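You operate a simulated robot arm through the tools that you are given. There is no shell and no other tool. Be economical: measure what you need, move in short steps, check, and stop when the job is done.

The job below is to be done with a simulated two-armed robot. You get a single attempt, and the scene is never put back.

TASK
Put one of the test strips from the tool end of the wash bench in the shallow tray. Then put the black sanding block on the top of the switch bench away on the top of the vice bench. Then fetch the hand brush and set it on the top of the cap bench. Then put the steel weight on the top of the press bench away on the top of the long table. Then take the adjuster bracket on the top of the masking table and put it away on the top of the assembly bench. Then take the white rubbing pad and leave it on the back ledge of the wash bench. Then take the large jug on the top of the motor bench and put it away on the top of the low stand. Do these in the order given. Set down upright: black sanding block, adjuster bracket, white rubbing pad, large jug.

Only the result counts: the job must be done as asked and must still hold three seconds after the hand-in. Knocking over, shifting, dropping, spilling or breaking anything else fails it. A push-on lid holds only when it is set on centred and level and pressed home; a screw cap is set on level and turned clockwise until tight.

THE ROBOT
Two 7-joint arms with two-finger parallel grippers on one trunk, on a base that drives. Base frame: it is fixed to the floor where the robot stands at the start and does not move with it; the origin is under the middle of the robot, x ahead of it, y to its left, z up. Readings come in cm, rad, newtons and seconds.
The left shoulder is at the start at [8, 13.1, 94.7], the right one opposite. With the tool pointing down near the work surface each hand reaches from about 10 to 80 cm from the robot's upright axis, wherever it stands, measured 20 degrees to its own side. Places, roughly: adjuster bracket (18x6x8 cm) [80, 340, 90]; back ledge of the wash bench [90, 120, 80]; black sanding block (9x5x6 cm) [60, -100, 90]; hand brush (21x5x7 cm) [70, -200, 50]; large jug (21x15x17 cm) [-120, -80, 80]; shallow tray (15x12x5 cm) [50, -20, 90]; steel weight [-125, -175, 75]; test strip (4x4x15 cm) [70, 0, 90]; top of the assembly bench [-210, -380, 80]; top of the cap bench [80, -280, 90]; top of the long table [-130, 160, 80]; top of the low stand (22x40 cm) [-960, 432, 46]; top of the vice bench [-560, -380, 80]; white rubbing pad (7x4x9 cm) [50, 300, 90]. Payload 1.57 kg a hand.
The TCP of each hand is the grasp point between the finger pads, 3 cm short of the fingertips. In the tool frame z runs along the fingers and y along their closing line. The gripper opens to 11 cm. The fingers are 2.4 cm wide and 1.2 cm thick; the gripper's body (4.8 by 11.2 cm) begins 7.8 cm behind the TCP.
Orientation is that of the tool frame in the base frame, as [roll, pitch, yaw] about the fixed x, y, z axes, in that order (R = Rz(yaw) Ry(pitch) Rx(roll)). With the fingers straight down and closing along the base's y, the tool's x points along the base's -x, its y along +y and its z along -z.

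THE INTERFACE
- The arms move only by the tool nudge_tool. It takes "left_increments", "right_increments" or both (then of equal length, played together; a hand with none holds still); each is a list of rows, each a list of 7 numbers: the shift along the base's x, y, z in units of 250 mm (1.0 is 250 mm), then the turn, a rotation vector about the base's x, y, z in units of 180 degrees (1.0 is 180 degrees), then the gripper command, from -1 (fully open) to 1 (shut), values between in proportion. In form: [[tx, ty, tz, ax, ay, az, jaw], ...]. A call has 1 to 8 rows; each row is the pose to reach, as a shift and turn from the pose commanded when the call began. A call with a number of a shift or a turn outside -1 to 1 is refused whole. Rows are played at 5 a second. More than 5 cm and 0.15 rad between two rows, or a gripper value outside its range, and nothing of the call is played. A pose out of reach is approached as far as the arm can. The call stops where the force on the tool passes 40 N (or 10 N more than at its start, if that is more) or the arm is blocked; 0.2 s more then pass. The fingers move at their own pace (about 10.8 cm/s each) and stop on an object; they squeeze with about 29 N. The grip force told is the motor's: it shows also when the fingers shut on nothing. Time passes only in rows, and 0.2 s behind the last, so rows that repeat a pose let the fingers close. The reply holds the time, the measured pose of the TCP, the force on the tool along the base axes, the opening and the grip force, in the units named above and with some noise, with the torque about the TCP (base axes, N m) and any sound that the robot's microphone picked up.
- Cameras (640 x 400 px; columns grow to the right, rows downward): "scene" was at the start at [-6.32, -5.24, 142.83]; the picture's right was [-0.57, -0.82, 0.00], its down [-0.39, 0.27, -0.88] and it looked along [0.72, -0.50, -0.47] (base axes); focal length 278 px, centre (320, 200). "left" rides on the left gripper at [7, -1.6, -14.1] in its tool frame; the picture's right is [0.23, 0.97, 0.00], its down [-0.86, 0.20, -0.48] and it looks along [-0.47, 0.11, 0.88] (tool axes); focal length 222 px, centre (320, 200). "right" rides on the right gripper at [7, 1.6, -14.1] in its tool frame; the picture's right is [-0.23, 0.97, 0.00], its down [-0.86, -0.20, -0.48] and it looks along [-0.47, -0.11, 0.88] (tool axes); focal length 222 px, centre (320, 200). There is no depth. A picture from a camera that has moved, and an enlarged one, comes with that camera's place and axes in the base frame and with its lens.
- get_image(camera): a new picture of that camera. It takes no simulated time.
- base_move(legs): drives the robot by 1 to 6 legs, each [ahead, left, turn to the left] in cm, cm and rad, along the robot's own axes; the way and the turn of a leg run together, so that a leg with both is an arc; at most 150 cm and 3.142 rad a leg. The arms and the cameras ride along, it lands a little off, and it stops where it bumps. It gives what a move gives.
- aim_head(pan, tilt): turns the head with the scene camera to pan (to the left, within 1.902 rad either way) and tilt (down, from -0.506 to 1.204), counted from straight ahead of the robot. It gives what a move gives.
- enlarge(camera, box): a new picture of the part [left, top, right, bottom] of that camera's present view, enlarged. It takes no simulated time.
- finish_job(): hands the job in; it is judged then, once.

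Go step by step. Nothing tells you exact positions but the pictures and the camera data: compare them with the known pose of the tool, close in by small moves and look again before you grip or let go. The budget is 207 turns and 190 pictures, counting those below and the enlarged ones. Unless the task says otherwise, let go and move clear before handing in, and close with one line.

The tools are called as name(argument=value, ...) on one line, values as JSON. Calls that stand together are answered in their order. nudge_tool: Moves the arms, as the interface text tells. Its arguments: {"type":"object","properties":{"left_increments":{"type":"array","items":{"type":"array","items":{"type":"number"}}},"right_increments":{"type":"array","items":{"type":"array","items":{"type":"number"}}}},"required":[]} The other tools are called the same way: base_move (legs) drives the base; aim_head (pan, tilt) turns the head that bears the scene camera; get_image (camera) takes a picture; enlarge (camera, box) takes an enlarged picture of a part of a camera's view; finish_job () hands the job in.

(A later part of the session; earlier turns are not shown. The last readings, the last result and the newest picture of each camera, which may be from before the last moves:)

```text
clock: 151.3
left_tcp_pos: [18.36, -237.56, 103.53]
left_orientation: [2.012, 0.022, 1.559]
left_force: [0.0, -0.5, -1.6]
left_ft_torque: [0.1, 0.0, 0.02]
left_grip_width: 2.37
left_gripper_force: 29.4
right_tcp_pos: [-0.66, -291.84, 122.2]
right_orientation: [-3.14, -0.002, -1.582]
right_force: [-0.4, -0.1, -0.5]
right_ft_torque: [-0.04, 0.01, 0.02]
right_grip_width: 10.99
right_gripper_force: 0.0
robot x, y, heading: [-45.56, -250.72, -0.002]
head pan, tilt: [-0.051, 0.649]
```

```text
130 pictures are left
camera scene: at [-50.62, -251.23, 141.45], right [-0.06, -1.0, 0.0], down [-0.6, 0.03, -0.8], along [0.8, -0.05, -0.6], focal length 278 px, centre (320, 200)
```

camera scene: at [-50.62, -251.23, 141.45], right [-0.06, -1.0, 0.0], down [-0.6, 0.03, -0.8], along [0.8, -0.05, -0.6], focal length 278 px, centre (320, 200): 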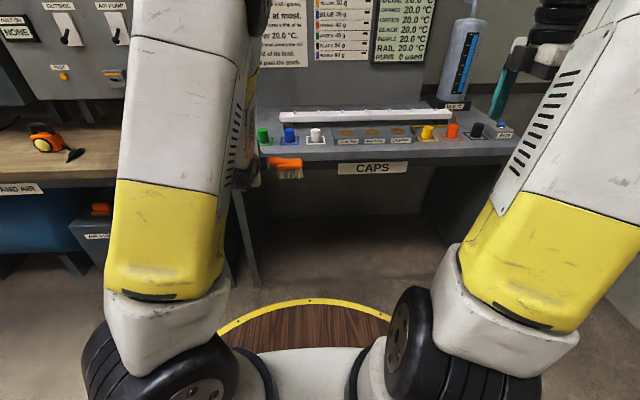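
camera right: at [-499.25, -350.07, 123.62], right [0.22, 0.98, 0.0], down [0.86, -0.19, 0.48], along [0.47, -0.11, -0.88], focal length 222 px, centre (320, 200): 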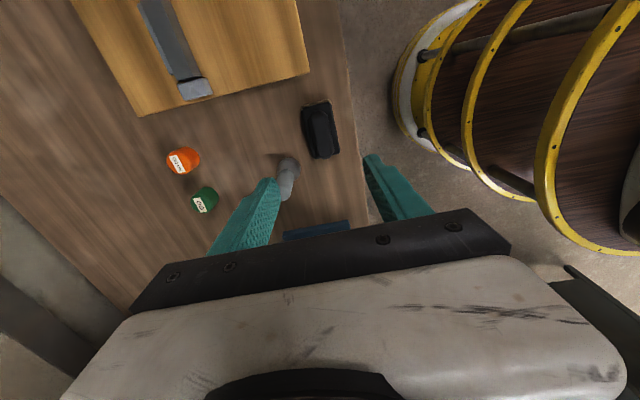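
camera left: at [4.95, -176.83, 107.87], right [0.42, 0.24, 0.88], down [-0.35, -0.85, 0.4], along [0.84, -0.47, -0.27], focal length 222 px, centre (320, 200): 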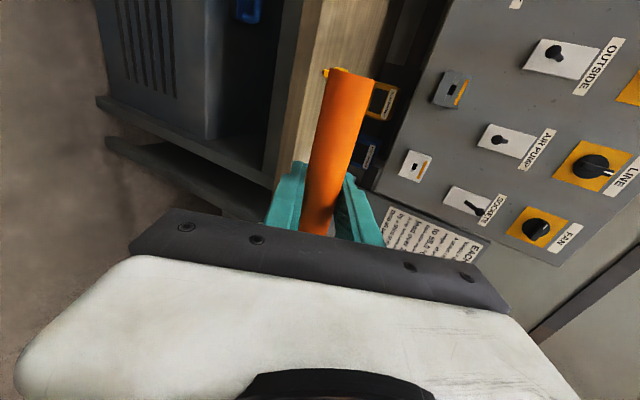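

There is a ~12 cm free strip along the cap bench's front. I drive ahead until the brush is above it.

base_move(legs=[[40, 0, 0.0]])

get_image(camera="left")

get_image(camera="scene")

get_image(camera="right")

```text
clock: 153.8
left_tcp_pos: [58.56, -237.99, 103.53]
left_orientation: [2.011, 0.021, 1.556]
left_force: [-0.1, 0.4, -0.9]
left_ft_torque: [0.08, -0.02, 0.03]
left_grip_width: 2.4
left_gripper_force: 28.7
right_tcp_pos: [39.48, -292.1, 122.25]
right_orientation: [-3.139, 0.001, -1.584]
right_force: [-0.9, 0.2, 0.6]
right_ft_torque: [0.01, -0.02, -0.03]
right_grip_width: 11.02
right_gripper_force: 0.1
robot x, y, heading: [-5.17, -250.91, -0.012]
head pan, tilt: [-0.051, 0.649]
```

```text
129 pictures are left
camera left: at [45.28, -230.73, 107.85], right [0.42, 0.24, 0.88], down [-0.36, -0.84, 0.4], along [0.83, -0.48, -0.27], focal length 222 px, centre (320, 200)
```

left: 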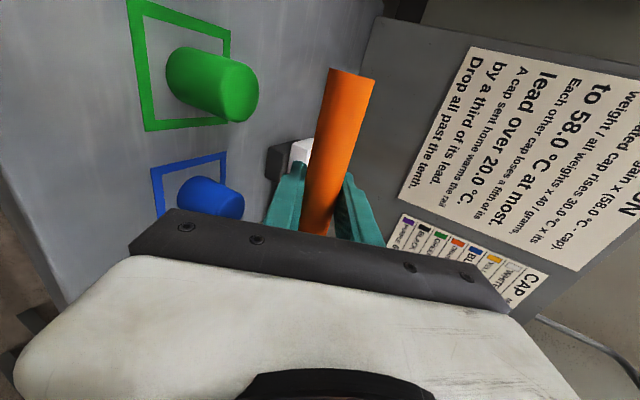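

```text
128 pictures are left
camera scene: at [-10.4, -251.51, 141.45], right [-0.06, -1.0, 0.0], down [-0.6, 0.04, -0.8], along [0.8, -0.05, -0.6], focal length 278 px, centre (320, 200)
```

scene: 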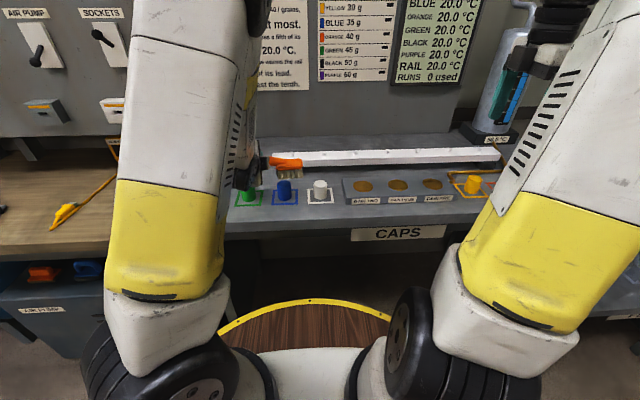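

```text
127 pictures are left
camera right: at [37.7, -299.03, 136.28], right [-0.97, 0.24, 0.0], down [0.21, 0.85, 0.48], along [0.12, 0.46, -0.88], focal length 222 px, centre (320, 200)
```

right: 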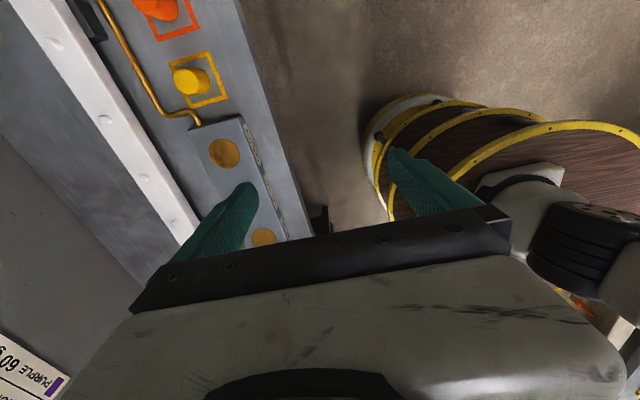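

Re-triangulating, the cap bench top is at z≈91 with its front edge near x≈42 and the squares starting near x≈54. I move the brush back to x≈48 before lowering.

nudge_tool(left_increments=[[0, 0, 0.1, 0, 0, 0, 1], [-0.15, 0, 0.1, 0, 0, 0, 1], [-0.3, 0, 0.1, 0, 0, 0, 1], [-0.45, 0, 0.1, 0, 0, 0, 1], [-0.45, 0, 0, 0, 0, 0, 1]])

enlarge(camera="scene", box=[200, 140, 360, 260])

get_image(camera="left")

```text
clock: 155.1
left_tcp_pos: [53.08, -238.43, 104.9]
left_orientation: [2.01, 0.021, 1.559]
left_force: [0.2, 0.6, -1.9]
left_ft_torque: [0.1, -0.04, -0.01]
left_grip_width: 2.4
left_gripper_force: 29.1
left hand out of reach, approached as far as the arm can: row 3, 4, 5
right_tcp_pos: [39.44, -292.14, 122.27]
right_orientation: [-3.136, 0.0, -1.584]
right_force: [-1.9, 0.3, 0.2]
right_ft_torque: [-0.03, -0.03, 0.0]
right_grip_width: 11.03
right_gripper_force: 0.1
robot x, y, heading: [-5.38, -250.93, -0.009]
head pan, tilt: [-0.051, 0.649]
```

```text
3.33 times, centred on (280, 200) of scene
camera zoom: at [-10.44, -251.49, 141.44], right [-0.06, -1.0, 0.0], down [-0.6, 0.03, -0.8], along [0.8, -0.05, -0.6], focal length 925 px, centre (453, 200)
```

zoom: 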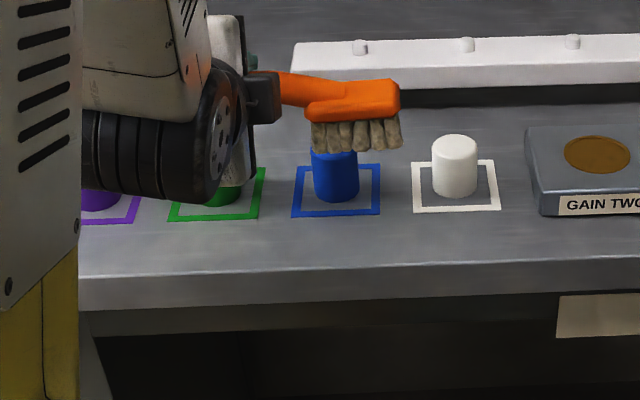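

```text
125 pictures are left
camera left: at [39.72, -231.08, 109.29], right [0.42, 0.24, 0.88], down [-0.36, -0.84, 0.4], along [0.83, -0.48, -0.27], focal length 222 px, centre (320, 200)
```

left: 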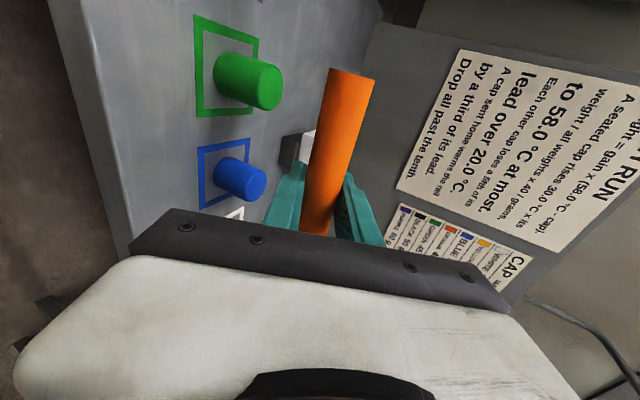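

The arm can't fold further there. I'll test the commanded offset with a small forward shift, then use the base to back up.

nudge_tool(left_increments=[[0.08, 0, 0, 0, 0, 0, 1], [0.16, 0, 0, 0, 0, 0, 1]])

```text
clock: 155.7
left_tcp_pos: [57.06, -238.57, 104.93]
left_orientation: [2.01, 0.021, 1.556]
left_force: [0.3, -0.5, -2.2]
left_ft_torque: [0.11, -0.01, 0.0]
left_grip_width: 2.42
left_gripper_force: 29.6
right_tcp_pos: [39.43, -292.04, 122.18]
right_orientation: [-3.139, -0.001, -1.584]
right_force: [0.2, 0.1, 0.0]
right_ft_torque: [0.0, -0.01, -0.01]
right_grip_width: 11.0
right_gripper_force: 0.0
robot x, y, heading: [-5.12, -251.1, -0.004]
head pan, tilt: [-0.051, 0.649]
```

base_move(legs=[[-10, 0, 0]])

nudge_tool(left_increments=[[0, 0, -0.1, 0, 0, 0, 1], [0, 0, -0.16, 0, 0, 0, 1]])

enlarge(camera="scene", box=[200, 140, 360, 260])

get_image(camera="left")

```text
clock: 156.8
left_tcp_pos: [47.0, -238.56, 104.97]
left_orientation: [2.01, 0.018, 1.557]
left_force: [-0.7, -0.1, -1.2]
left_ft_torque: [0.11, -0.02, 0.0]
left_grip_width: 2.39
left_gripper_force: 29.1
right_tcp_pos: [29.35, -292.06, 122.2]
right_orientation: [-3.14, -0.001, -1.584]
right_force: [0.4, 0.6, -0.6]
right_ft_torque: [0.0, 0.0, 0.01]
right_grip_width: 10.99
right_gripper_force: 0.1
robot x, y, heading: [-15.33, -251.14, -0.006]
head pan, tilt: [-0.051, 0.649]
```

```text
clock: 157.4
left_tcp_pos: [46.85, -238.66, 101.07]
left_orientation: [2.011, 0.021, 1.556]
left_force: [0.2, -0.2, -1.5]
left_ft_torque: [0.11, -0.02, -0.02]
left_grip_width: 2.42
left_gripper_force: 29.5
right_tcp_pos: [29.4, -292.01, 122.12]
right_orientation: [-3.139, 0.0, -1.584]
right_force: [0.5, -0.5, 0.1]
right_ft_torque: [0.01, -0.02, 0.01]
right_grip_width: 11.01
right_gripper_force: 0.0
robot x, y, heading: [-15.82, -251.15, -0.007]
head pan, tilt: [-0.051, 0.649]
```

```text
3.33 times, centred on (280, 200) of scene
camera zoom: at [-20.52, -251.44, 141.44], right [-0.06, -1.0, 0.0], down [-0.6, 0.03, -0.8], along [0.8, -0.05, -0.6], focal length 925 px, centre (453, 200)
```

zoom: 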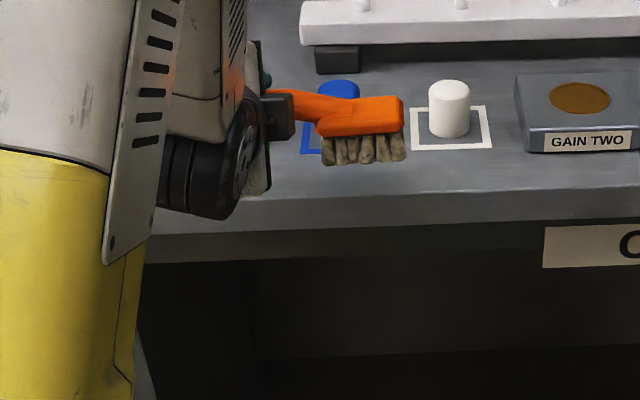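

```text
123 pictures are left
camera left: at [33.55, -231.25, 105.37], right [0.42, 0.24, 0.88], down [-0.36, -0.84, 0.4], along [0.83, -0.48, -0.27], focal length 222 px, centre (320, 200)
```

left: 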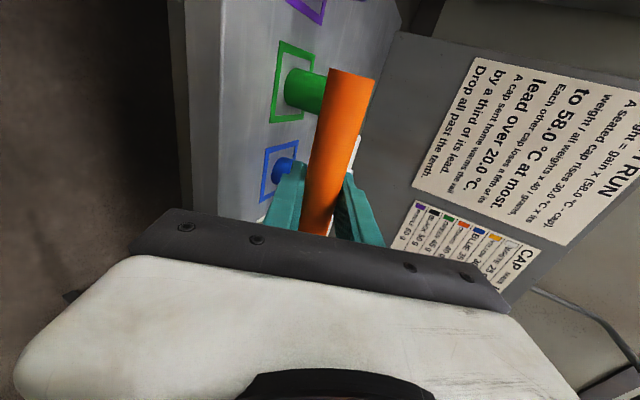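

The brush hovers over the clear front strip. Lowering to contact.

nudge_tool(left_increments=[[0, 0, -0.03, 0, 0, 0, 1], [0, 0, -0.06, 0, 0, 0, 1], [0, 0, -0.08, 0, 0, 0, 1], [0, 0, -0.095, 0, 0, 0, 1], [0, 0, -0.11, 0, 0, 0, 1], [0, 0, -0.125, 0, 0, 0, 1], [0, 0, -0.14, 0, 0, 0, 1]])

enlarge(camera="scene", box=[200, 140, 360, 260])

```text
clock: 159.0
left_tcp_pos: [46.99, -238.48, 97.61]
left_orientation: [2.009, 0.021, 1.558]
left_force: [-0.3, -0.6, -1.1]
left_ft_torque: [0.13, 0.0, 0.02]
left_grip_width: 2.4
left_gripper_force: 28.9
right_tcp_pos: [29.29, -291.98, 122.18]
right_orientation: [-3.14, 0.001, -1.582]
right_force: [-0.1, 0.3, 0.1]
right_ft_torque: [0.0, 0.04, 0.04]
right_grip_width: 11.0
right_gripper_force: 0.0
robot x, y, heading: [-15.52, -250.97, -0.007]
head pan, tilt: [-0.051, 0.649]
```

```text
3.33 times, centred on (280, 200) of scene
camera zoom: at [-20.5, -251.44, 141.45], right [-0.06, -1.0, 0.0], down [-0.6, 0.03, -0.8], along [0.8, -0.05, -0.6], focal length 925 px, centre (453, 200)
```

zoom: 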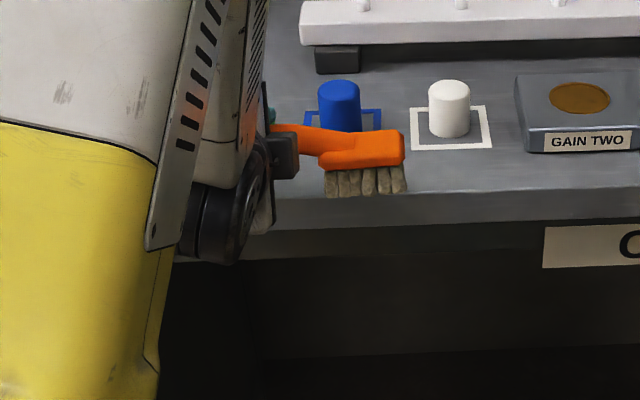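

No contact yet, and recalculating suggests the brush overhangs the front edge (edge ≈49, squares ≈57). I raise and shift 5 cm inward.

nudge_tool(left_increments=[[0, 0, 0.16, 0, 0, 0, 1], [0.1, 0, 0.2, 0, 0, 0, 1], [0.2, 0, 0.2, 0, 0, 0, 1], [0.2, 0, 0.1, 0, 0, 0, 1]])

enlarge(camera="scene", box=[200, 140, 360, 260])

get_image(camera="left")

```text
clock: 160.0
left_tcp_pos: [51.86, -238.41, 100.03]
left_orientation: [2.012, 0.021, 1.56]
left_force: [-0.5, 0.6, -2.2]
left_ft_torque: [0.09, 0.04, -0.03]
left_grip_width: 2.38
left_gripper_force: 29.1
right_tcp_pos: [29.3, -291.95, 122.16]
right_orientation: [-3.138, -0.001, -1.583]
right_force: [-0.4, 0.6, 0.4]
right_ft_torque: [-0.01, 0.0, 0.0]
right_grip_width: 11.02
right_gripper_force: 0.0
robot x, y, heading: [-15.44, -250.49, -0.005]
head pan, tilt: [-0.051, 0.649]
```

```text
3.33 times, centred on (280, 200) of scene
camera zoom: at [-20.52, -251.43, 141.44], right [-0.06, -1.0, 0.0], down [-0.6, 0.03, -0.8], along [0.8, -0.05, -0.6], focal length 925 px, centre (453, 200)
```

zoom: 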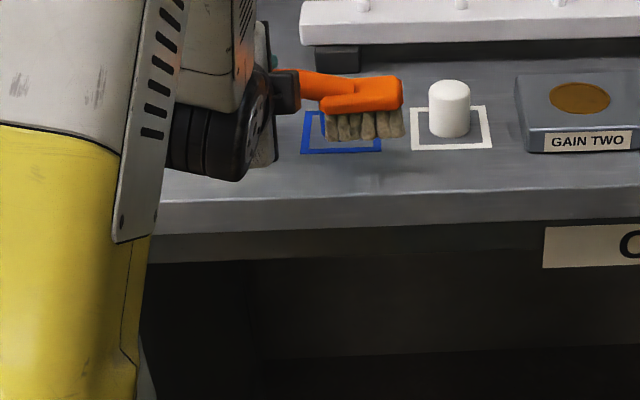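

```text
120 pictures are left
camera left: at [38.53, -231.21, 104.49], right [0.42, 0.24, 0.88], down [-0.36, -0.84, 0.4], along [0.83, -0.48, -0.27], focal length 222 px, centre (320, 200)
```

left: 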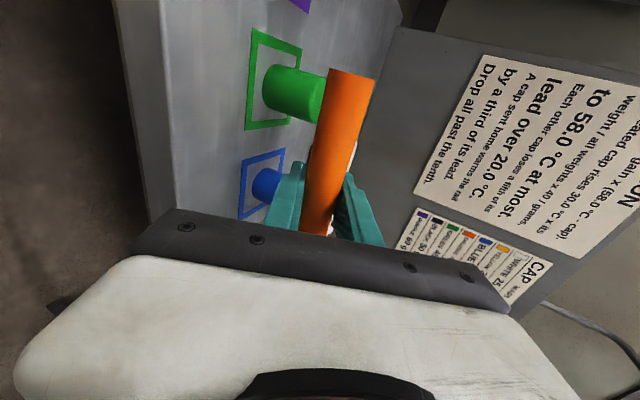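

The shadow shows the brush about 3 cm above the strip, well between squares and edge. Lowering.

nudge_tool(left_increments=[[0, 0, -0.03, 0, 0, 0, 1], [0, 0, -0.06, 0, 0, 0, 1], [0, 0, -0.08, 0, 0, 0, 1], [0, 0, -0.095, 0, 0, 0, 1], [0, 0, -0.11, 0, 0, 0, 1], [0, 0, -0.125, 0, 0, 0, 1], [0, 0, -0.14, 0, 0, 0, 1]])

enlarge(camera="scene", box=[200, 140, 360, 260])

```text
clock: 161.6
left_tcp_pos: [51.92, -238.42, 96.47]
left_orientation: [2.01, 0.02, 1.558]
left_force: [0.7, 0.2, -1.0]
left_ft_torque: [0.13, 0.01, 0.07]
left_grip_width: 2.43
left_gripper_force: 28.4
right_tcp_pos: [29.27, -292.12, 122.21]
right_orientation: [-3.14, 0.0, -1.583]
right_force: [0.6, 0.0, -0.2]
right_ft_torque: [0.03, 0.01, 0.0]
right_grip_width: 11.01
right_gripper_force: 0.0
robot x, y, heading: [-14.98, -251.05, -0.008]
head pan, tilt: [-0.051, 0.649]
```

```text
3.33 times, centred on (280, 200) of scene
camera zoom: at [-20.5, -251.44, 141.45], right [-0.06, -1.0, 0.0], down [-0.6, 0.03, -0.8], along [0.8, -0.05, -0.6], focal length 925 px, centre (453, 200)
```

zoom: 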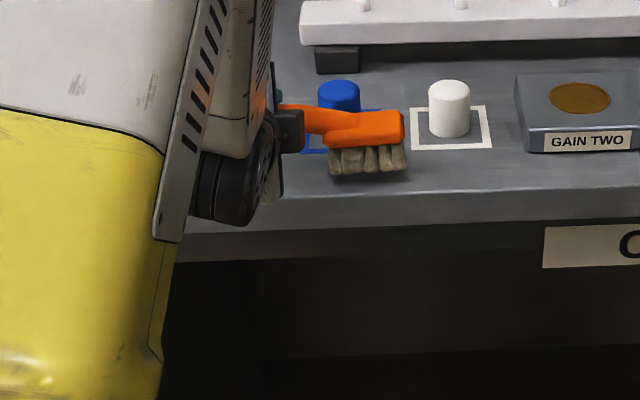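

Nearly down; continue lowering in small steps with a slight inward shift.

nudge_tool(left_increments=[[0.02, 0, -0.01, 0, 0, 0, 1], [0.02, 0, -0.022, 0, 0, 0, 1], [0.02, 0, -0.034, 0, 0, 0, 1], [0.02, 0, -0.046, 0, 0, 0, 1], [0.02, 0, -0.058, 0, 0, 0, 1], [0.02, 0, -0.07, 0, 0, 0, 1]])

enlarge(camera="scene", box=[200, 140, 360, 260])

```text
clock: 163.0
left_tcp_pos: [52.46, -238.58, 94.78]
left_orientation: [2.01, 0.022, 1.557]
left_force: [-3.8, 0.4, 7.9]
left_ft_torque: [-0.4, 0.17, -0.18]
left_grip_width: 2.41
left_gripper_force: 29.3
right_tcp_pos: [29.29, -292.03, 122.27]
right_orientation: [-3.138, -0.001, -1.584]
right_force: [-0.2, -0.3, 0.2]
right_ft_torque: [-0.04, 0.0, 0.02]
right_grip_width: 11.02
right_gripper_force: 0.1
robot x, y, heading: [-15.51, -251.36, -0.01]
head pan, tilt: [-0.051, 0.649]
```

```text
3.33 times, centred on (280, 200) of scene
camera zoom: at [-20.54, -251.44, 141.44], right [-0.06, -1.0, 0.0], down [-0.6, 0.03, -0.8], along [0.8, -0.05, -0.6], focal length 925 px, centre (453, 200)
```

zoom: 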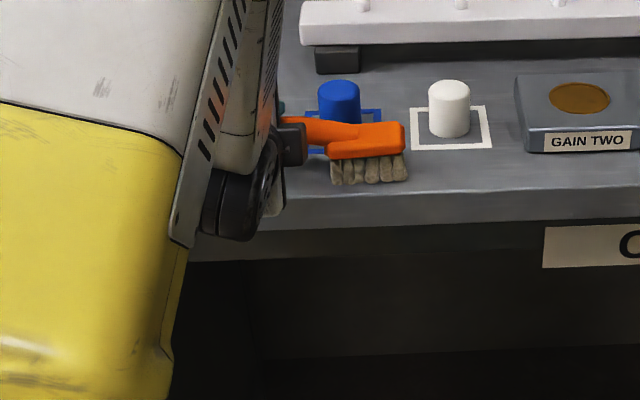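

Contact with the bench (fz≈8 N), the brush sits fully on the strip. I open and withdraw along the tool axis.

nudge_tool(left_increments=[[0, 0, 0.006, 0, 0, 0, 0.4], [0, 0, 0.006, 0, 0, 0, 0.0], [0, 0, 0.006, 0, 0, 0, 0.0], [-0.08, 0, 0.04, 0, 0, 0, 0.0], [-0.16, 0, 0.08, 0, 0, 0, 0.0], [-0.24, 0, 0.12, 0, 0, 0, 0.0]])

enlarge(camera="scene", box=[200, 140, 360, 260])

get_image(camera="left")

```text
clock: 164.4
left_tcp_pos: [46.57, -238.45, 97.77]
left_orientation: [2.011, 0.02, 1.557]
left_force: [0.4, 0.3, 0.1]
left_ft_torque: [0.01, 0.0, 0.02]
left_grip_width: 5.5
left_gripper_force: 0.1
right_tcp_pos: [29.21, -292.0, 122.23]
right_orientation: [-3.14, 0.0, -1.583]
right_force: [1.0, -0.3, 0.5]
right_ft_torque: [-0.01, 0.01, 0.0]
right_grip_width: 11.01
right_gripper_force: 0.1
robot x, y, heading: [-15.09, -251.27, -0.008]
head pan, tilt: [-0.051, 0.649]
```

```text
3.33 times, centred on (280, 200) of scene
camera zoom: at [-20.48, -251.45, 141.45], right [-0.06, -1.0, 0.0], down [-0.6, 0.04, -0.8], along [0.8, -0.05, -0.6], focal length 925 px, centre (453, 200)
```

zoom: 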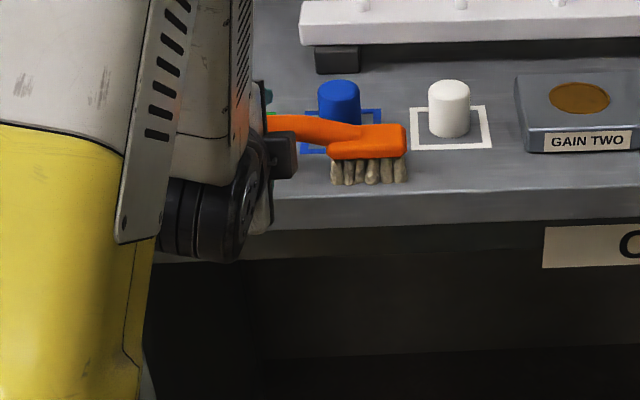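

```text
116 pictures are left
camera left: at [33.24, -231.14, 102.2], right [0.42, 0.24, 0.88], down [-0.36, -0.84, 0.4], along [0.83, -0.48, -0.27], focal length 222 px, centre (320, 200)
```

left: 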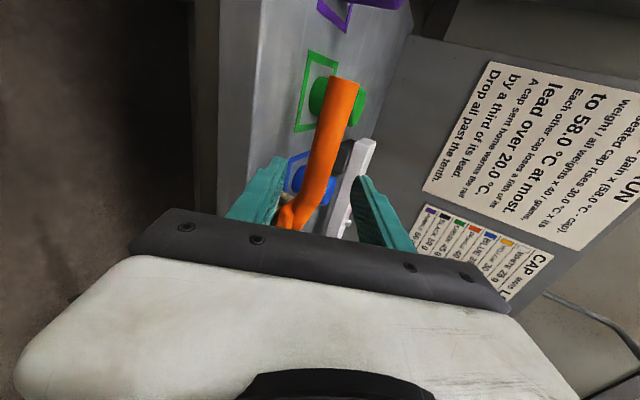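

The brush stands on the cap bench. I back off and bring both hands to a tucked, tool-down pose.

base_move(legs=[[-27, 0, 0]])

nudge_tool(left_increments=[[-0.02, 0, 0.1, 0, 0.045, 0, -1], [-0.06, 0, 0.24, 0, 0.09, 0, -1], [-0.1, 0, 0.38, 0, 0.135, 0, -1], [-0.16, 0, 0.5, 0, 0.18, 0, -1], [-0.24, 0, 0.62, 0, 0.225, 0, -1], [-0.34, 0, 0.74, 0, 0.27, 0, -1], [-0.46, 0, 0.84, 0, 0.315, 0, -1], [-0.58, 0, 0.92, 0, 0.36, 0, -1]], right_increments=[[0, 0.08, 0, 0, 0, 0, -1], [0, 0.16, 0, 0, 0, 0, -1], [-0.05, 0.24, 0, 0, 0, 0, -1], [-0.1, 0.32, 0, 0, 0, 0, -1], [-0.15, 0.4, 0, 0, 0, 0, -1], [-0.2, 0.48, 0, 0, 0, 0, -1], [-0.2, 0.56, 0, 0, 0, 0, -1], [-0.2, 0.6, 0, 0, 0, 0, -1]])

get_image(camera="scene")

```text
clock: 166.3
left_tcp_pos: [19.74, -238.06, 97.77]
left_orientation: [2.01, 0.021, 1.562]
left_force: [0.3, 0.7, -0.3]
left_ft_torque: [0.02, -0.02, 0.02]
left_grip_width: 5.51
left_gripper_force: 0.0
right_tcp_pos: [2.7, -291.65, 122.29]
right_orientation: [-3.141, 0.0, -1.577]
right_force: [-0.2, 0.1, -0.3]
right_ft_torque: [0.01, 0.0, -0.02]
right_grip_width: 11.0
right_gripper_force: 0.1
robot x, y, heading: [-42.1, -250.72, -0.005]
head pan, tilt: [-0.051, 0.649]
```

```text
clock: 168.1
left_tcp_pos: [5.37, -238.07, 120.87]
left_orientation: [-3.14, 0.015, 1.585]
left_force: [-0.1, -0.6, 0.2]
left_ft_torque: [0.02, 0.02, -0.01]
left_grip_width: 10.99
left_gripper_force: 0.1
right_tcp_pos: [-2.25, -276.61, 122.31]
right_orientation: [-3.138, -0.001, -1.578]
right_force: [0.0, -0.3, 0.4]
right_ft_torque: [-0.03, -0.01, -0.02]
right_grip_width: 10.99
right_gripper_force: 0.1
robot x, y, heading: [-42.01, -250.9, -0.006]
head pan, tilt: [-0.051, 0.649]
```

```text
115 pictures are left
camera scene: at [-47.24, -251.33, 141.45], right [-0.05, -1.0, 0.0], down [-0.6, 0.03, -0.8], along [0.8, -0.04, -0.6], focal length 278 px, centre (320, 200)
```

scene: 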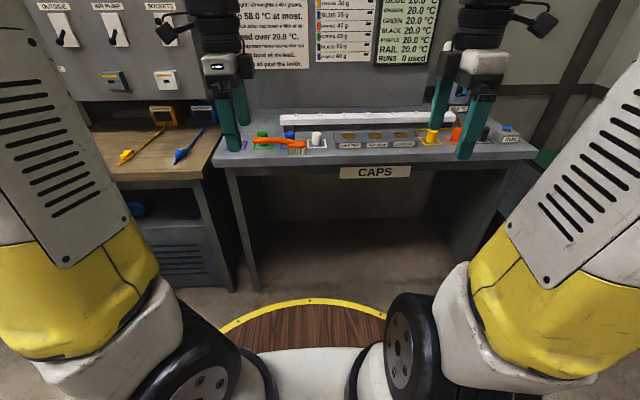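

Brush is stable on the cap bench. Now to the press bench: strafe to y≈-175 and turn about.

base_move(legs=[[5, 75, 0], [0, 0, 1.57], [0, 0, 1.575]])

get_image(camera="scene")

get_image(camera="left")

get_image(camera="right")

```text
clock: 179.8
left_tcp_pos: [-84.38, -188.05, 120.99]
left_orientation: [3.141, 0.018, -1.573]
left_force: [0.3, -0.2, 0.5]
left_ft_torque: [0.0, -0.04, 0.03]
left_grip_width: 10.99
left_gripper_force: 0.0
right_tcp_pos: [-76.04, -149.64, 122.35]
right_orientation: [-3.141, 0.0, 1.547]
right_force: [0.0, 0.7, 0.4]
right_ft_torque: [-0.01, -0.04, 0.0]
right_grip_width: 10.99
right_gripper_force: 0.1
robot x, y, heading: [-36.55, -176.14, 3.121]
head pan, tilt: [-0.051, 0.649]
```

```text
114 pictures are left
camera scene: at [-31.2, -175.76, 141.45], right [0.07, 1.0, 0.0], down [0.6, -0.04, -0.8], along [-0.79, 0.06, -0.6], focal length 278 px, centre (320, 200)
```

scene: 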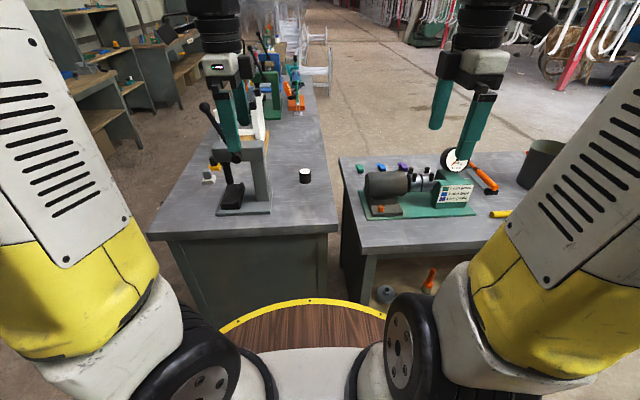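

```text
113 pictures are left
camera left: at [-82.65, -195.13, 134.84], right [-0.97, -0.23, 0.0], down [-0.2, 0.85, 0.49], along [-0.11, 0.48, -0.87], focal length 222 px, centre (320, 200)
```

left: 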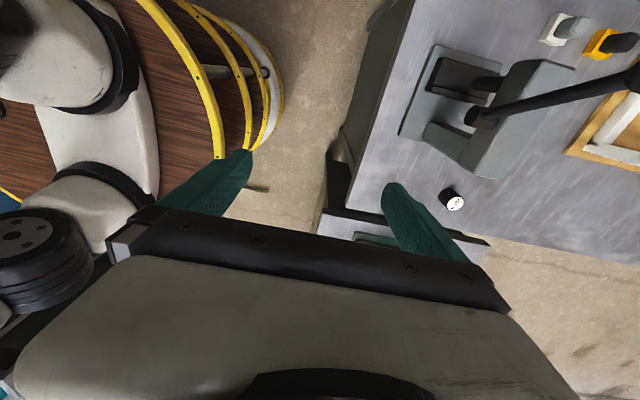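

```text
112 pictures are left
camera right: at [-74.24, -142.66, 136.37], right [0.97, -0.25, 0.0], down [-0.22, -0.85, 0.48], along [-0.12, -0.46, -0.88], focal length 222 px, centre (320, 200)
```

right: 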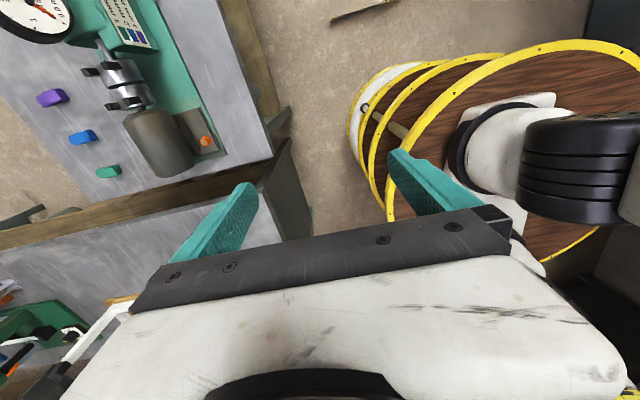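

The black-and-white cylinder near (-126, -175) matches the steel weight. Enlarging.

enlarge(camera="scene", box=[190, 140, 350, 240])

enlarge(camera="left", box=[380, 140, 520, 240])

```text
4.00 times, centred on (270, 190) of scene
camera zoom: at [-31.2, -175.76, 141.45], right [0.07, 1.0, 0.0], down [0.6, -0.04, -0.8], along [-0.79, 0.06, -0.6], focal length 1110 px, centre (520, 240)
```

zoom: 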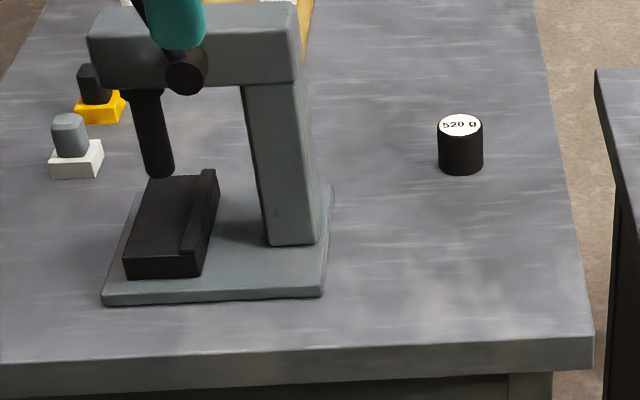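

```text
4.00 times, centred on (450, 190) of left
camera zoom: at [-82.65, -195.13, 134.84], right [-0.97, -0.23, 0.0], down [-0.2, 0.85, 0.49], along [-0.11, 0.48, -0.87], focal length 888 px, centre (-200, 240)
```

zoom: 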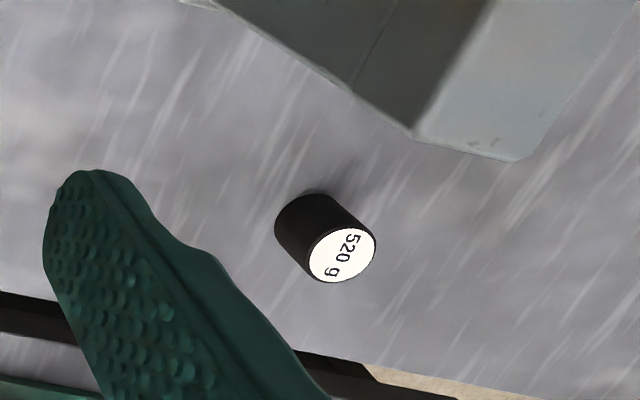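

The weight is at about (-122, -175), top z≈86. I drive in and take it with the right hand, jaw along x (clear of the press).

base_move(legs=[[14, 10, 0.02]])

get_image(camera="right")

get_image(camera="scene")

```text
clock: 181.3
left_tcp_pos: [-98.08, -198.9, 120.8]
left_orientation: [-3.142, 0.017, -1.552]
left_force: [2.2, 1.2, 2.1]
left_ft_torque: [0.03, 0.13, -0.09]
left_grip_width: 10.89
left_gripper_force: 0.0
right_tcp_pos: [-90.68, -160.32, 122.27]
right_orientation: [-3.139, 0.001, 1.568]
right_force: [-0.6, 1.2, -1.0]
right_ft_torque: [-0.02, 0.03, -0.03]
right_grip_width: 10.99
right_gripper_force: 0.1
robot x, y, heading: [-50.87, -186.21, -3.139]
head pan, tilt: [-0.051, 0.649]
```

```text
109 pictures are left
camera right: at [-88.86, -153.29, 136.37], right [0.97, -0.23, 0.0], down [-0.2, -0.85, 0.48], along [-0.11, -0.47, -0.88], focal length 222 px, centre (320, 200)
```

right: 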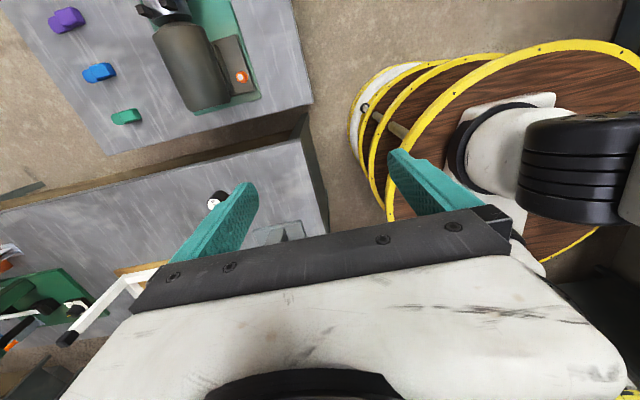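

```text
108 pictures are left
camera scene: at [-45.17, -185.52, 141.44], right [0.05, 1.0, 0.0], down [0.6, -0.03, -0.8], along [-0.8, 0.04, -0.6], focal length 278 px, centre (320, 200)
```

scene: 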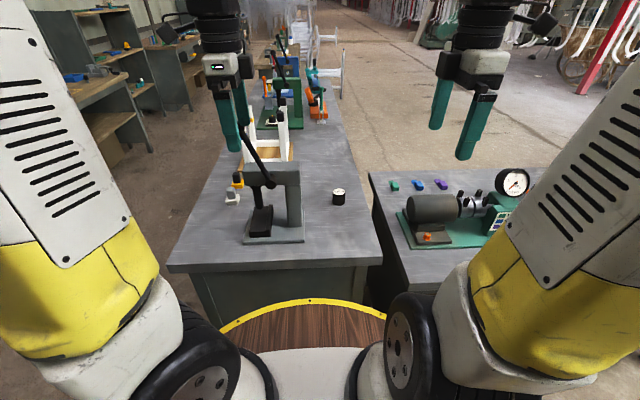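

The left hand shows a slight force, perhaps near the press lever; I check its view.

get_image(camera="left")

enlarge(camera="scene", box=[180, 60, 340, 260])

```text
107 pictures are left
camera left: at [-96.22, -205.91, 134.86], right [-0.97, -0.24, 0.0], down [-0.21, 0.84, 0.49], along [-0.12, 0.48, -0.87], focal length 222 px, centre (320, 200)
```

left: 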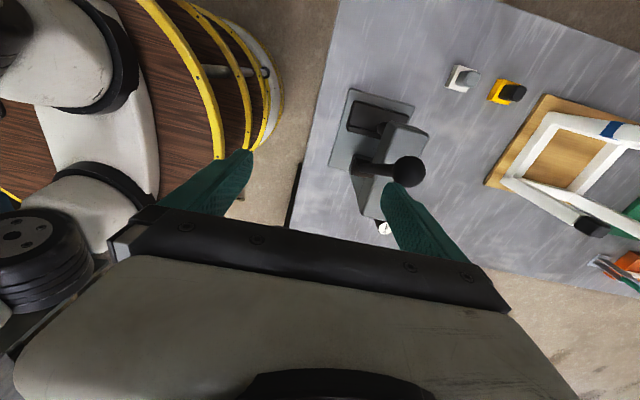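

```text
2.00 times, centred on (260, 160) of scene
camera zoom: at [-45.17, -185.52, 141.44], right [0.05, 1.0, 0.0], down [0.6, -0.03, -0.8], along [-0.8, 0.04, -0.6], focal length 555 px, centre (440, 280)
```

zoom: 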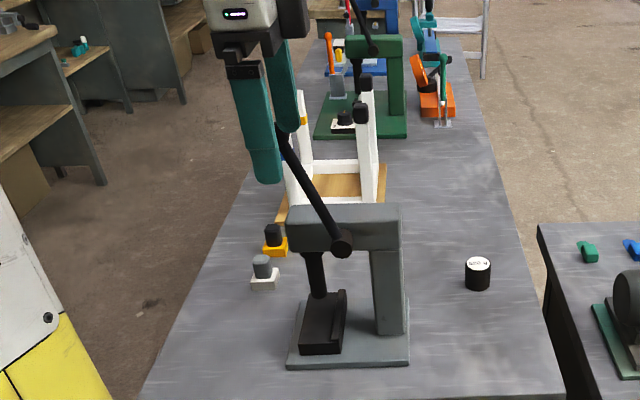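

The lever's ball is just below/behind, not touching. I pull the left hand up and back, and move the right hand toward the weight.

nudge_tool(left_increments=[[0.05, 0, 0.1, 0, 0, 0, -1], [0.1, 0, 0.2, 0, 0, 0, -1], [0.2, 0, 0.2, 0, 0, 0, -1], [0.3, 0, 0.2, 0, 0, 0, -1], [0.35, 0, 0.2, 0, 0, 0, -1], [0.35, 0, 0.2, 0, 0, 0, -1], [0.35, 0, 0.2, 0, 0, 0, -1], [0.35, 0, 0.2, 0, 0, 0, -1]], right_increments=[[-0.13, -0.05, 0, 0, 0, 0, -1], [-0.26, -0.1, 0, 0, 0, 0, -1], [-0.4, -0.15, 0, 0, 0, 0, -1], [-0.54, -0.22, 0, 0, 0, 0, -1], [-0.68, -0.3, 0, 0, 0, 0, -1], [-0.82, -0.38, 0, 0, 0, 0, -1], [-0.94, -0.46, 0, 0, 0, 0, -1], [-1.0, -0.56, 0, 0, 0, 0, -1]])

nudge_tool(right_increments=[[-0.1, -0.02, -0.1, 0, 0, 0, -1], [-0.2, -0.02, -0.25, 0, 0, 0, -1], [-0.26, -0.02, -0.4, 0, 0, 0, -1], [-0.26, -0.02, -0.55, 0, 0, 0, -1], [-0.26, -0.02, -0.7, 0, 0, 0, -1]])

get_image(camera="right")

enlarge(camera="scene", box=[240, 100, 440, 260])

```text
clock: 183.1
left_tcp_pos: [-89.36, -198.66, 125.86]
left_orientation: [-3.141, 0.017, -1.553]
left_force: [1.0, 0.3, -0.6]
left_ft_torque: [0.0, 0.05, -0.03]
left_grip_width: 10.98
left_gripper_force: 0.1
right_tcp_pos: [-115.54, -174.15, 122.3]
right_orientation: [-3.14, 0.001, 1.567]
right_force: [-0.6, 1.1, 0.3]
right_ft_torque: [0.0, 0.0, -0.02]
right_grip_width: 11.0
right_gripper_force: 0.0
robot x, y, heading: [-50.62, -185.72, -3.138]
head pan, tilt: [-0.051, 0.649]
```

```text
clock: 184.3
left_tcp_pos: [-89.39, -198.91, 125.86]
left_orientation: [3.14, 0.018, -1.552]
left_force: [-0.5, -0.3, 0.2]
left_ft_torque: [0.01, -0.01, -0.02]
left_grip_width: 11.0
left_gripper_force: 0.0
right_tcp_pos: [-122.27, -174.38, 104.73]
right_orientation: [-3.138, -0.001, 1.567]
right_force: [1.0, 0.8, -0.2]
right_ft_torque: [0.03, 0.01, 0.01]
right_grip_width: 10.99
right_gripper_force: 0.2
robot x, y, heading: [-50.77, -186.04, -3.133]
head pan, tilt: [-0.051, 0.649]
```

```text
105 pictures are left
camera right: at [-120.54, -167.53, 118.78], right [0.97, -0.23, 0.0], down [-0.2, -0.85, 0.48], along [-0.11, -0.47, -0.88], focal length 222 px, centre (320, 200)
```

right: 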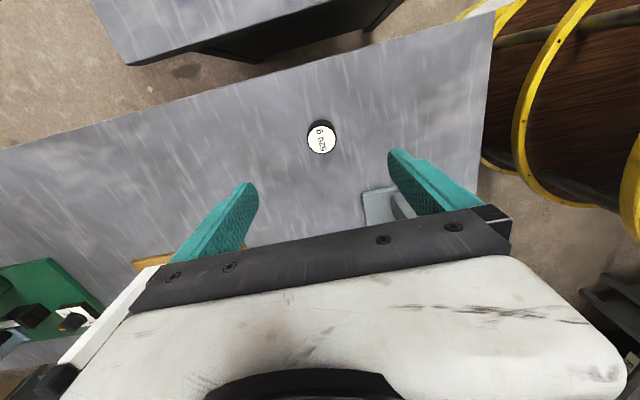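

```text
2.50 times, centred on (340, 180) of scene
camera zoom: at [-45.18, -185.54, 141.45], right [0.05, 1.0, 0.0], down [0.6, -0.03, -0.8], along [-0.8, 0.04, -0.6], focal length 694 px, centre (270, 250)
```

zoom: 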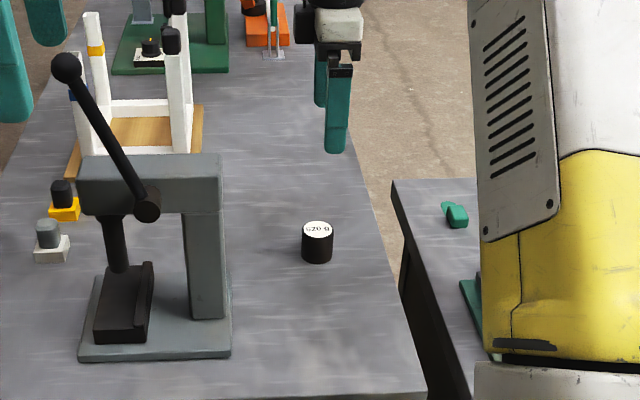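

Weight centre ≈(-122.3, -175.4), top z≈86.8. I centre, descend to z≈85.7 and close.

nudge_tool(right_increments=[[0, -0.04, -0.18, 0, 0, 0, -1], [0, -0.04, -0.36, 0, 0, 0, -1], [0, -0.04, -0.54, 0, 0, 0, -1], [0, -0.04, -0.68, 0, 0, 0, -1], [0, -0.04, -0.76, 0, 0, 0, -1]])

get_image(camera="right")

enlarge(camera="scene", box=[240, 100, 440, 260])

```text
clock: 185.5
left_tcp_pos: [-89.48, -198.83, 125.98]
left_orientation: [3.14, 0.018, -1.553]
left_force: [-0.2, -1.0, -0.4]
left_ft_torque: [0.03, -0.01, 0.0]
left_grip_width: 10.97
left_gripper_force: 0.0
right_tcp_pos: [-122.01, -175.64, 85.58]
right_orientation: [-3.14, -0.001, 1.567]
right_force: [-0.6, -0.2, 0.2]
right_ft_torque: [-0.03, 0.0, 0.02]
right_grip_width: 11.0
right_gripper_force: 0.1
robot x, y, heading: [-50.66, -185.7, -3.138]
head pan, tilt: [-0.051, 0.649]
```

```text
103 pictures are left
camera right: at [-120.25, -168.64, 99.72], right [0.97, -0.23, 0.0], down [-0.2, -0.85, 0.48], along [-0.11, -0.47, -0.88], focal length 222 px, centre (320, 200)
```

right: 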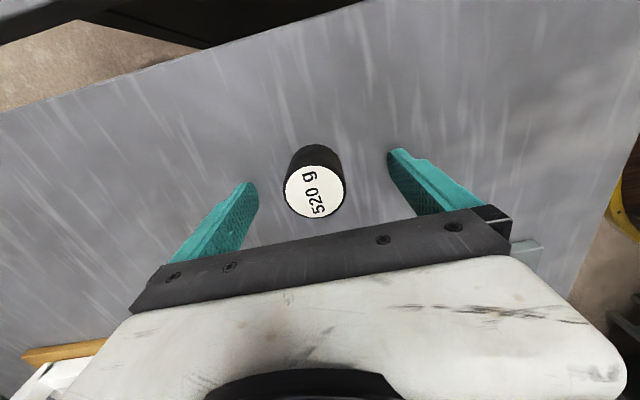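

```text
2.50 times, centred on (340, 180) of scene
camera zoom: at [-45.18, -185.54, 141.45], right [0.05, 1.0, 0.0], down [0.6, -0.03, -0.8], along [-0.8, 0.04, -0.6], focal length 694 px, centre (270, 250)
```

zoom: 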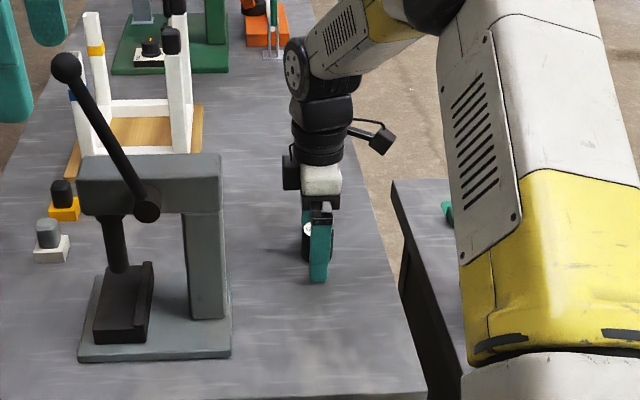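

Centred. Closing and lifting.

nudge_tool(right_increments=[[0, 0, 0, 0, 0, 0, 1], [0, 0, 0, 0, 0, 0, 1], [0, 0, 0, 0, 0, 0, 1], [0, 0, 0.1, 0, 0, 0, 1], [0, 0, 0.25, 0, 0, 0, 1], [0, 0, 0.4, 0, 0, 0, 1]])

get_image(camera="right")

```text
clock: 186.9
left_tcp_pos: [-89.41, -198.86, 125.9]
left_orientation: [-3.14, 0.017, -1.553]
left_force: [-0.3, -0.7, -0.4]
left_ft_torque: [-0.04, 0.0, 0.01]
left_grip_width: 10.99
left_gripper_force: 0.0
right_tcp_pos: [-122.18, -175.55, 95.62]
right_orientation: [-3.139, 0.0, 1.567]
right_force: [-0.4, 0.3, -5.7]
right_ft_torque: [-0.05, -0.03, 0.03]
right_grip_width: 4.33
right_gripper_force: 29.2
robot x, y, heading: [-50.65, -185.79, -3.137]
head pan, tilt: [-0.051, 0.649]
```

```text
101 pictures are left
camera right: at [-120.39, -168.62, 109.74], right [0.97, -0.23, 0.0], down [-0.2, -0.85, 0.48], along [-0.11, -0.47, -0.88], focal length 222 px, centre (320, 200)
```

right: 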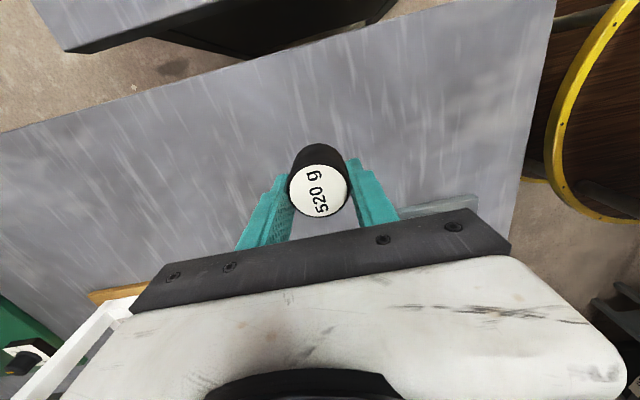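

Weight held. Lift, tuck, back out, and strafe along the aisle toward the long table.

nudge_tool(right_increments=[[0, 0, 0.2, 0, 0, 0, 1], [0, 0.0, 0.4, 0, 0, 0, 1], [0.05, 0.05, 0.58, 0, 0, 0, 1], [0.15, 0.12, 0.7, 0, 0, 0, 1], [0.3, 0.2, 0.76, 0, 0, 0, 1], [0.46, 0.28, 0.8, 0, 0, 0, 1], [0.62, 0.36, 0.8, 0, 0, 0, 1], [0.8, 0.4, 0.8, 0, 0, 0, 1]])

base_move(legs=[[-16, 0, 0], [0, -150, 0]])

get_image(camera="scene")

```text
clock: 188.7
left_tcp_pos: [-89.51, -198.82, 125.86]
left_orientation: [-3.142, 0.018, -1.554]
left_force: [-0.4, -0.5, -0.1]
left_ft_torque: [-0.02, -0.02, 0.0]
left_grip_width: 11.01
left_gripper_force: 0.0
right_tcp_pos: [-102.2, -165.67, 116.03]
right_orientation: [-3.14, 0.0, 1.569]
right_force: [0.0, -0.4, -5.5]
right_ft_torque: [0.02, -0.03, 0.0]
right_grip_width: 4.32
right_gripper_force: 29.0
robot x, y, heading: [-50.85, -185.83, -3.139]
head pan, tilt: [-0.051, 0.649]
```

```text
clock: 197.0
left_tcp_pos: [-76.45, -52.06, 125.9]
left_orientation: [3.141, 0.017, -1.506]
left_force: [0.7, -0.5, -0.4]
left_ft_torque: [-0.01, 0.06, -0.03]
left_grip_width: 11.0
left_gripper_force: 0.0
right_tcp_pos: [-90.75, -19.57, 116.03]
right_orientation: [-3.14, 0.0, 1.612]
right_force: [0.6, 0.4, -5.1]
right_ft_torque: [-0.07, 0.03, -0.03]
right_grip_width: 4.32
right_gripper_force: 28.6
robot x, y, heading: [-38.56, -37.62, -3.093]
head pan, tilt: [-0.051, 0.649]
```

```text
100 pictures are left
camera scene: at [-33.05, -36.75, 141.45], right [0.0, 1.0, 0.0], down [0.6, 0.0, -0.8], along [-0.8, 0.0, -0.6], focal length 278 px, centre (320, 200)
```

scene: 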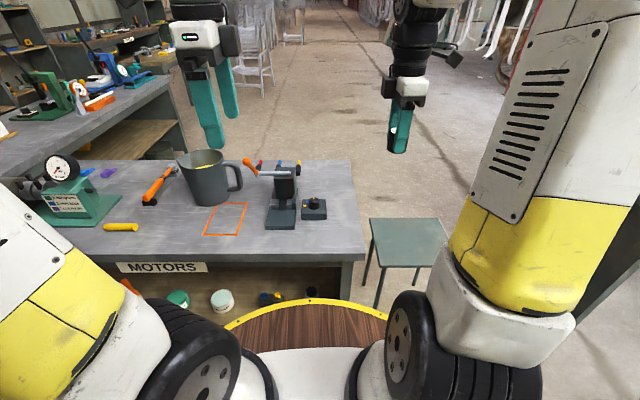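

The large jug is visible on the motor bench for later. I straighten and strafe on toward y≈160.

base_move(legs=[[0, 0, -0.048], [0, -150, 0], [0, -40, 0]])

get_image(camera="scene")

```text
clock: 206.8
left_tcp_pos: [-76.31, 135.89, 125.87]
left_orientation: [-3.141, 0.018, -1.564]
left_force: [0.4, 1.0, 0.0]
left_ft_torque: [0.04, -0.04, -0.02]
left_grip_width: 11.0
left_gripper_force: 0.0
right_tcp_pos: [-88.47, 169.15, 116.06]
right_orientation: [-3.14, 0.001, 1.557]
right_force: [-0.2, 0.2, -5.7]
right_ft_torque: [-0.02, -0.04, 0.0]
right_grip_width: 4.28
right_gripper_force: 28.9
robot x, y, heading: [-37.38, 148.6, 3.13]
head pan, tilt: [-0.051, 0.649]
```

```text
99 pictures are left
camera scene: at [-31.94, 148.69, 141.45], right [0.06, 1.0, 0.0], down [0.6, -0.04, -0.8], along [-0.79, 0.05, -0.6], focal length 278 px, centre (320, 200)
```

scene: 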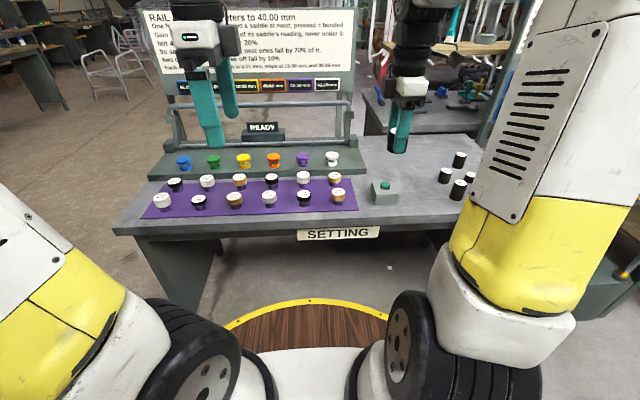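

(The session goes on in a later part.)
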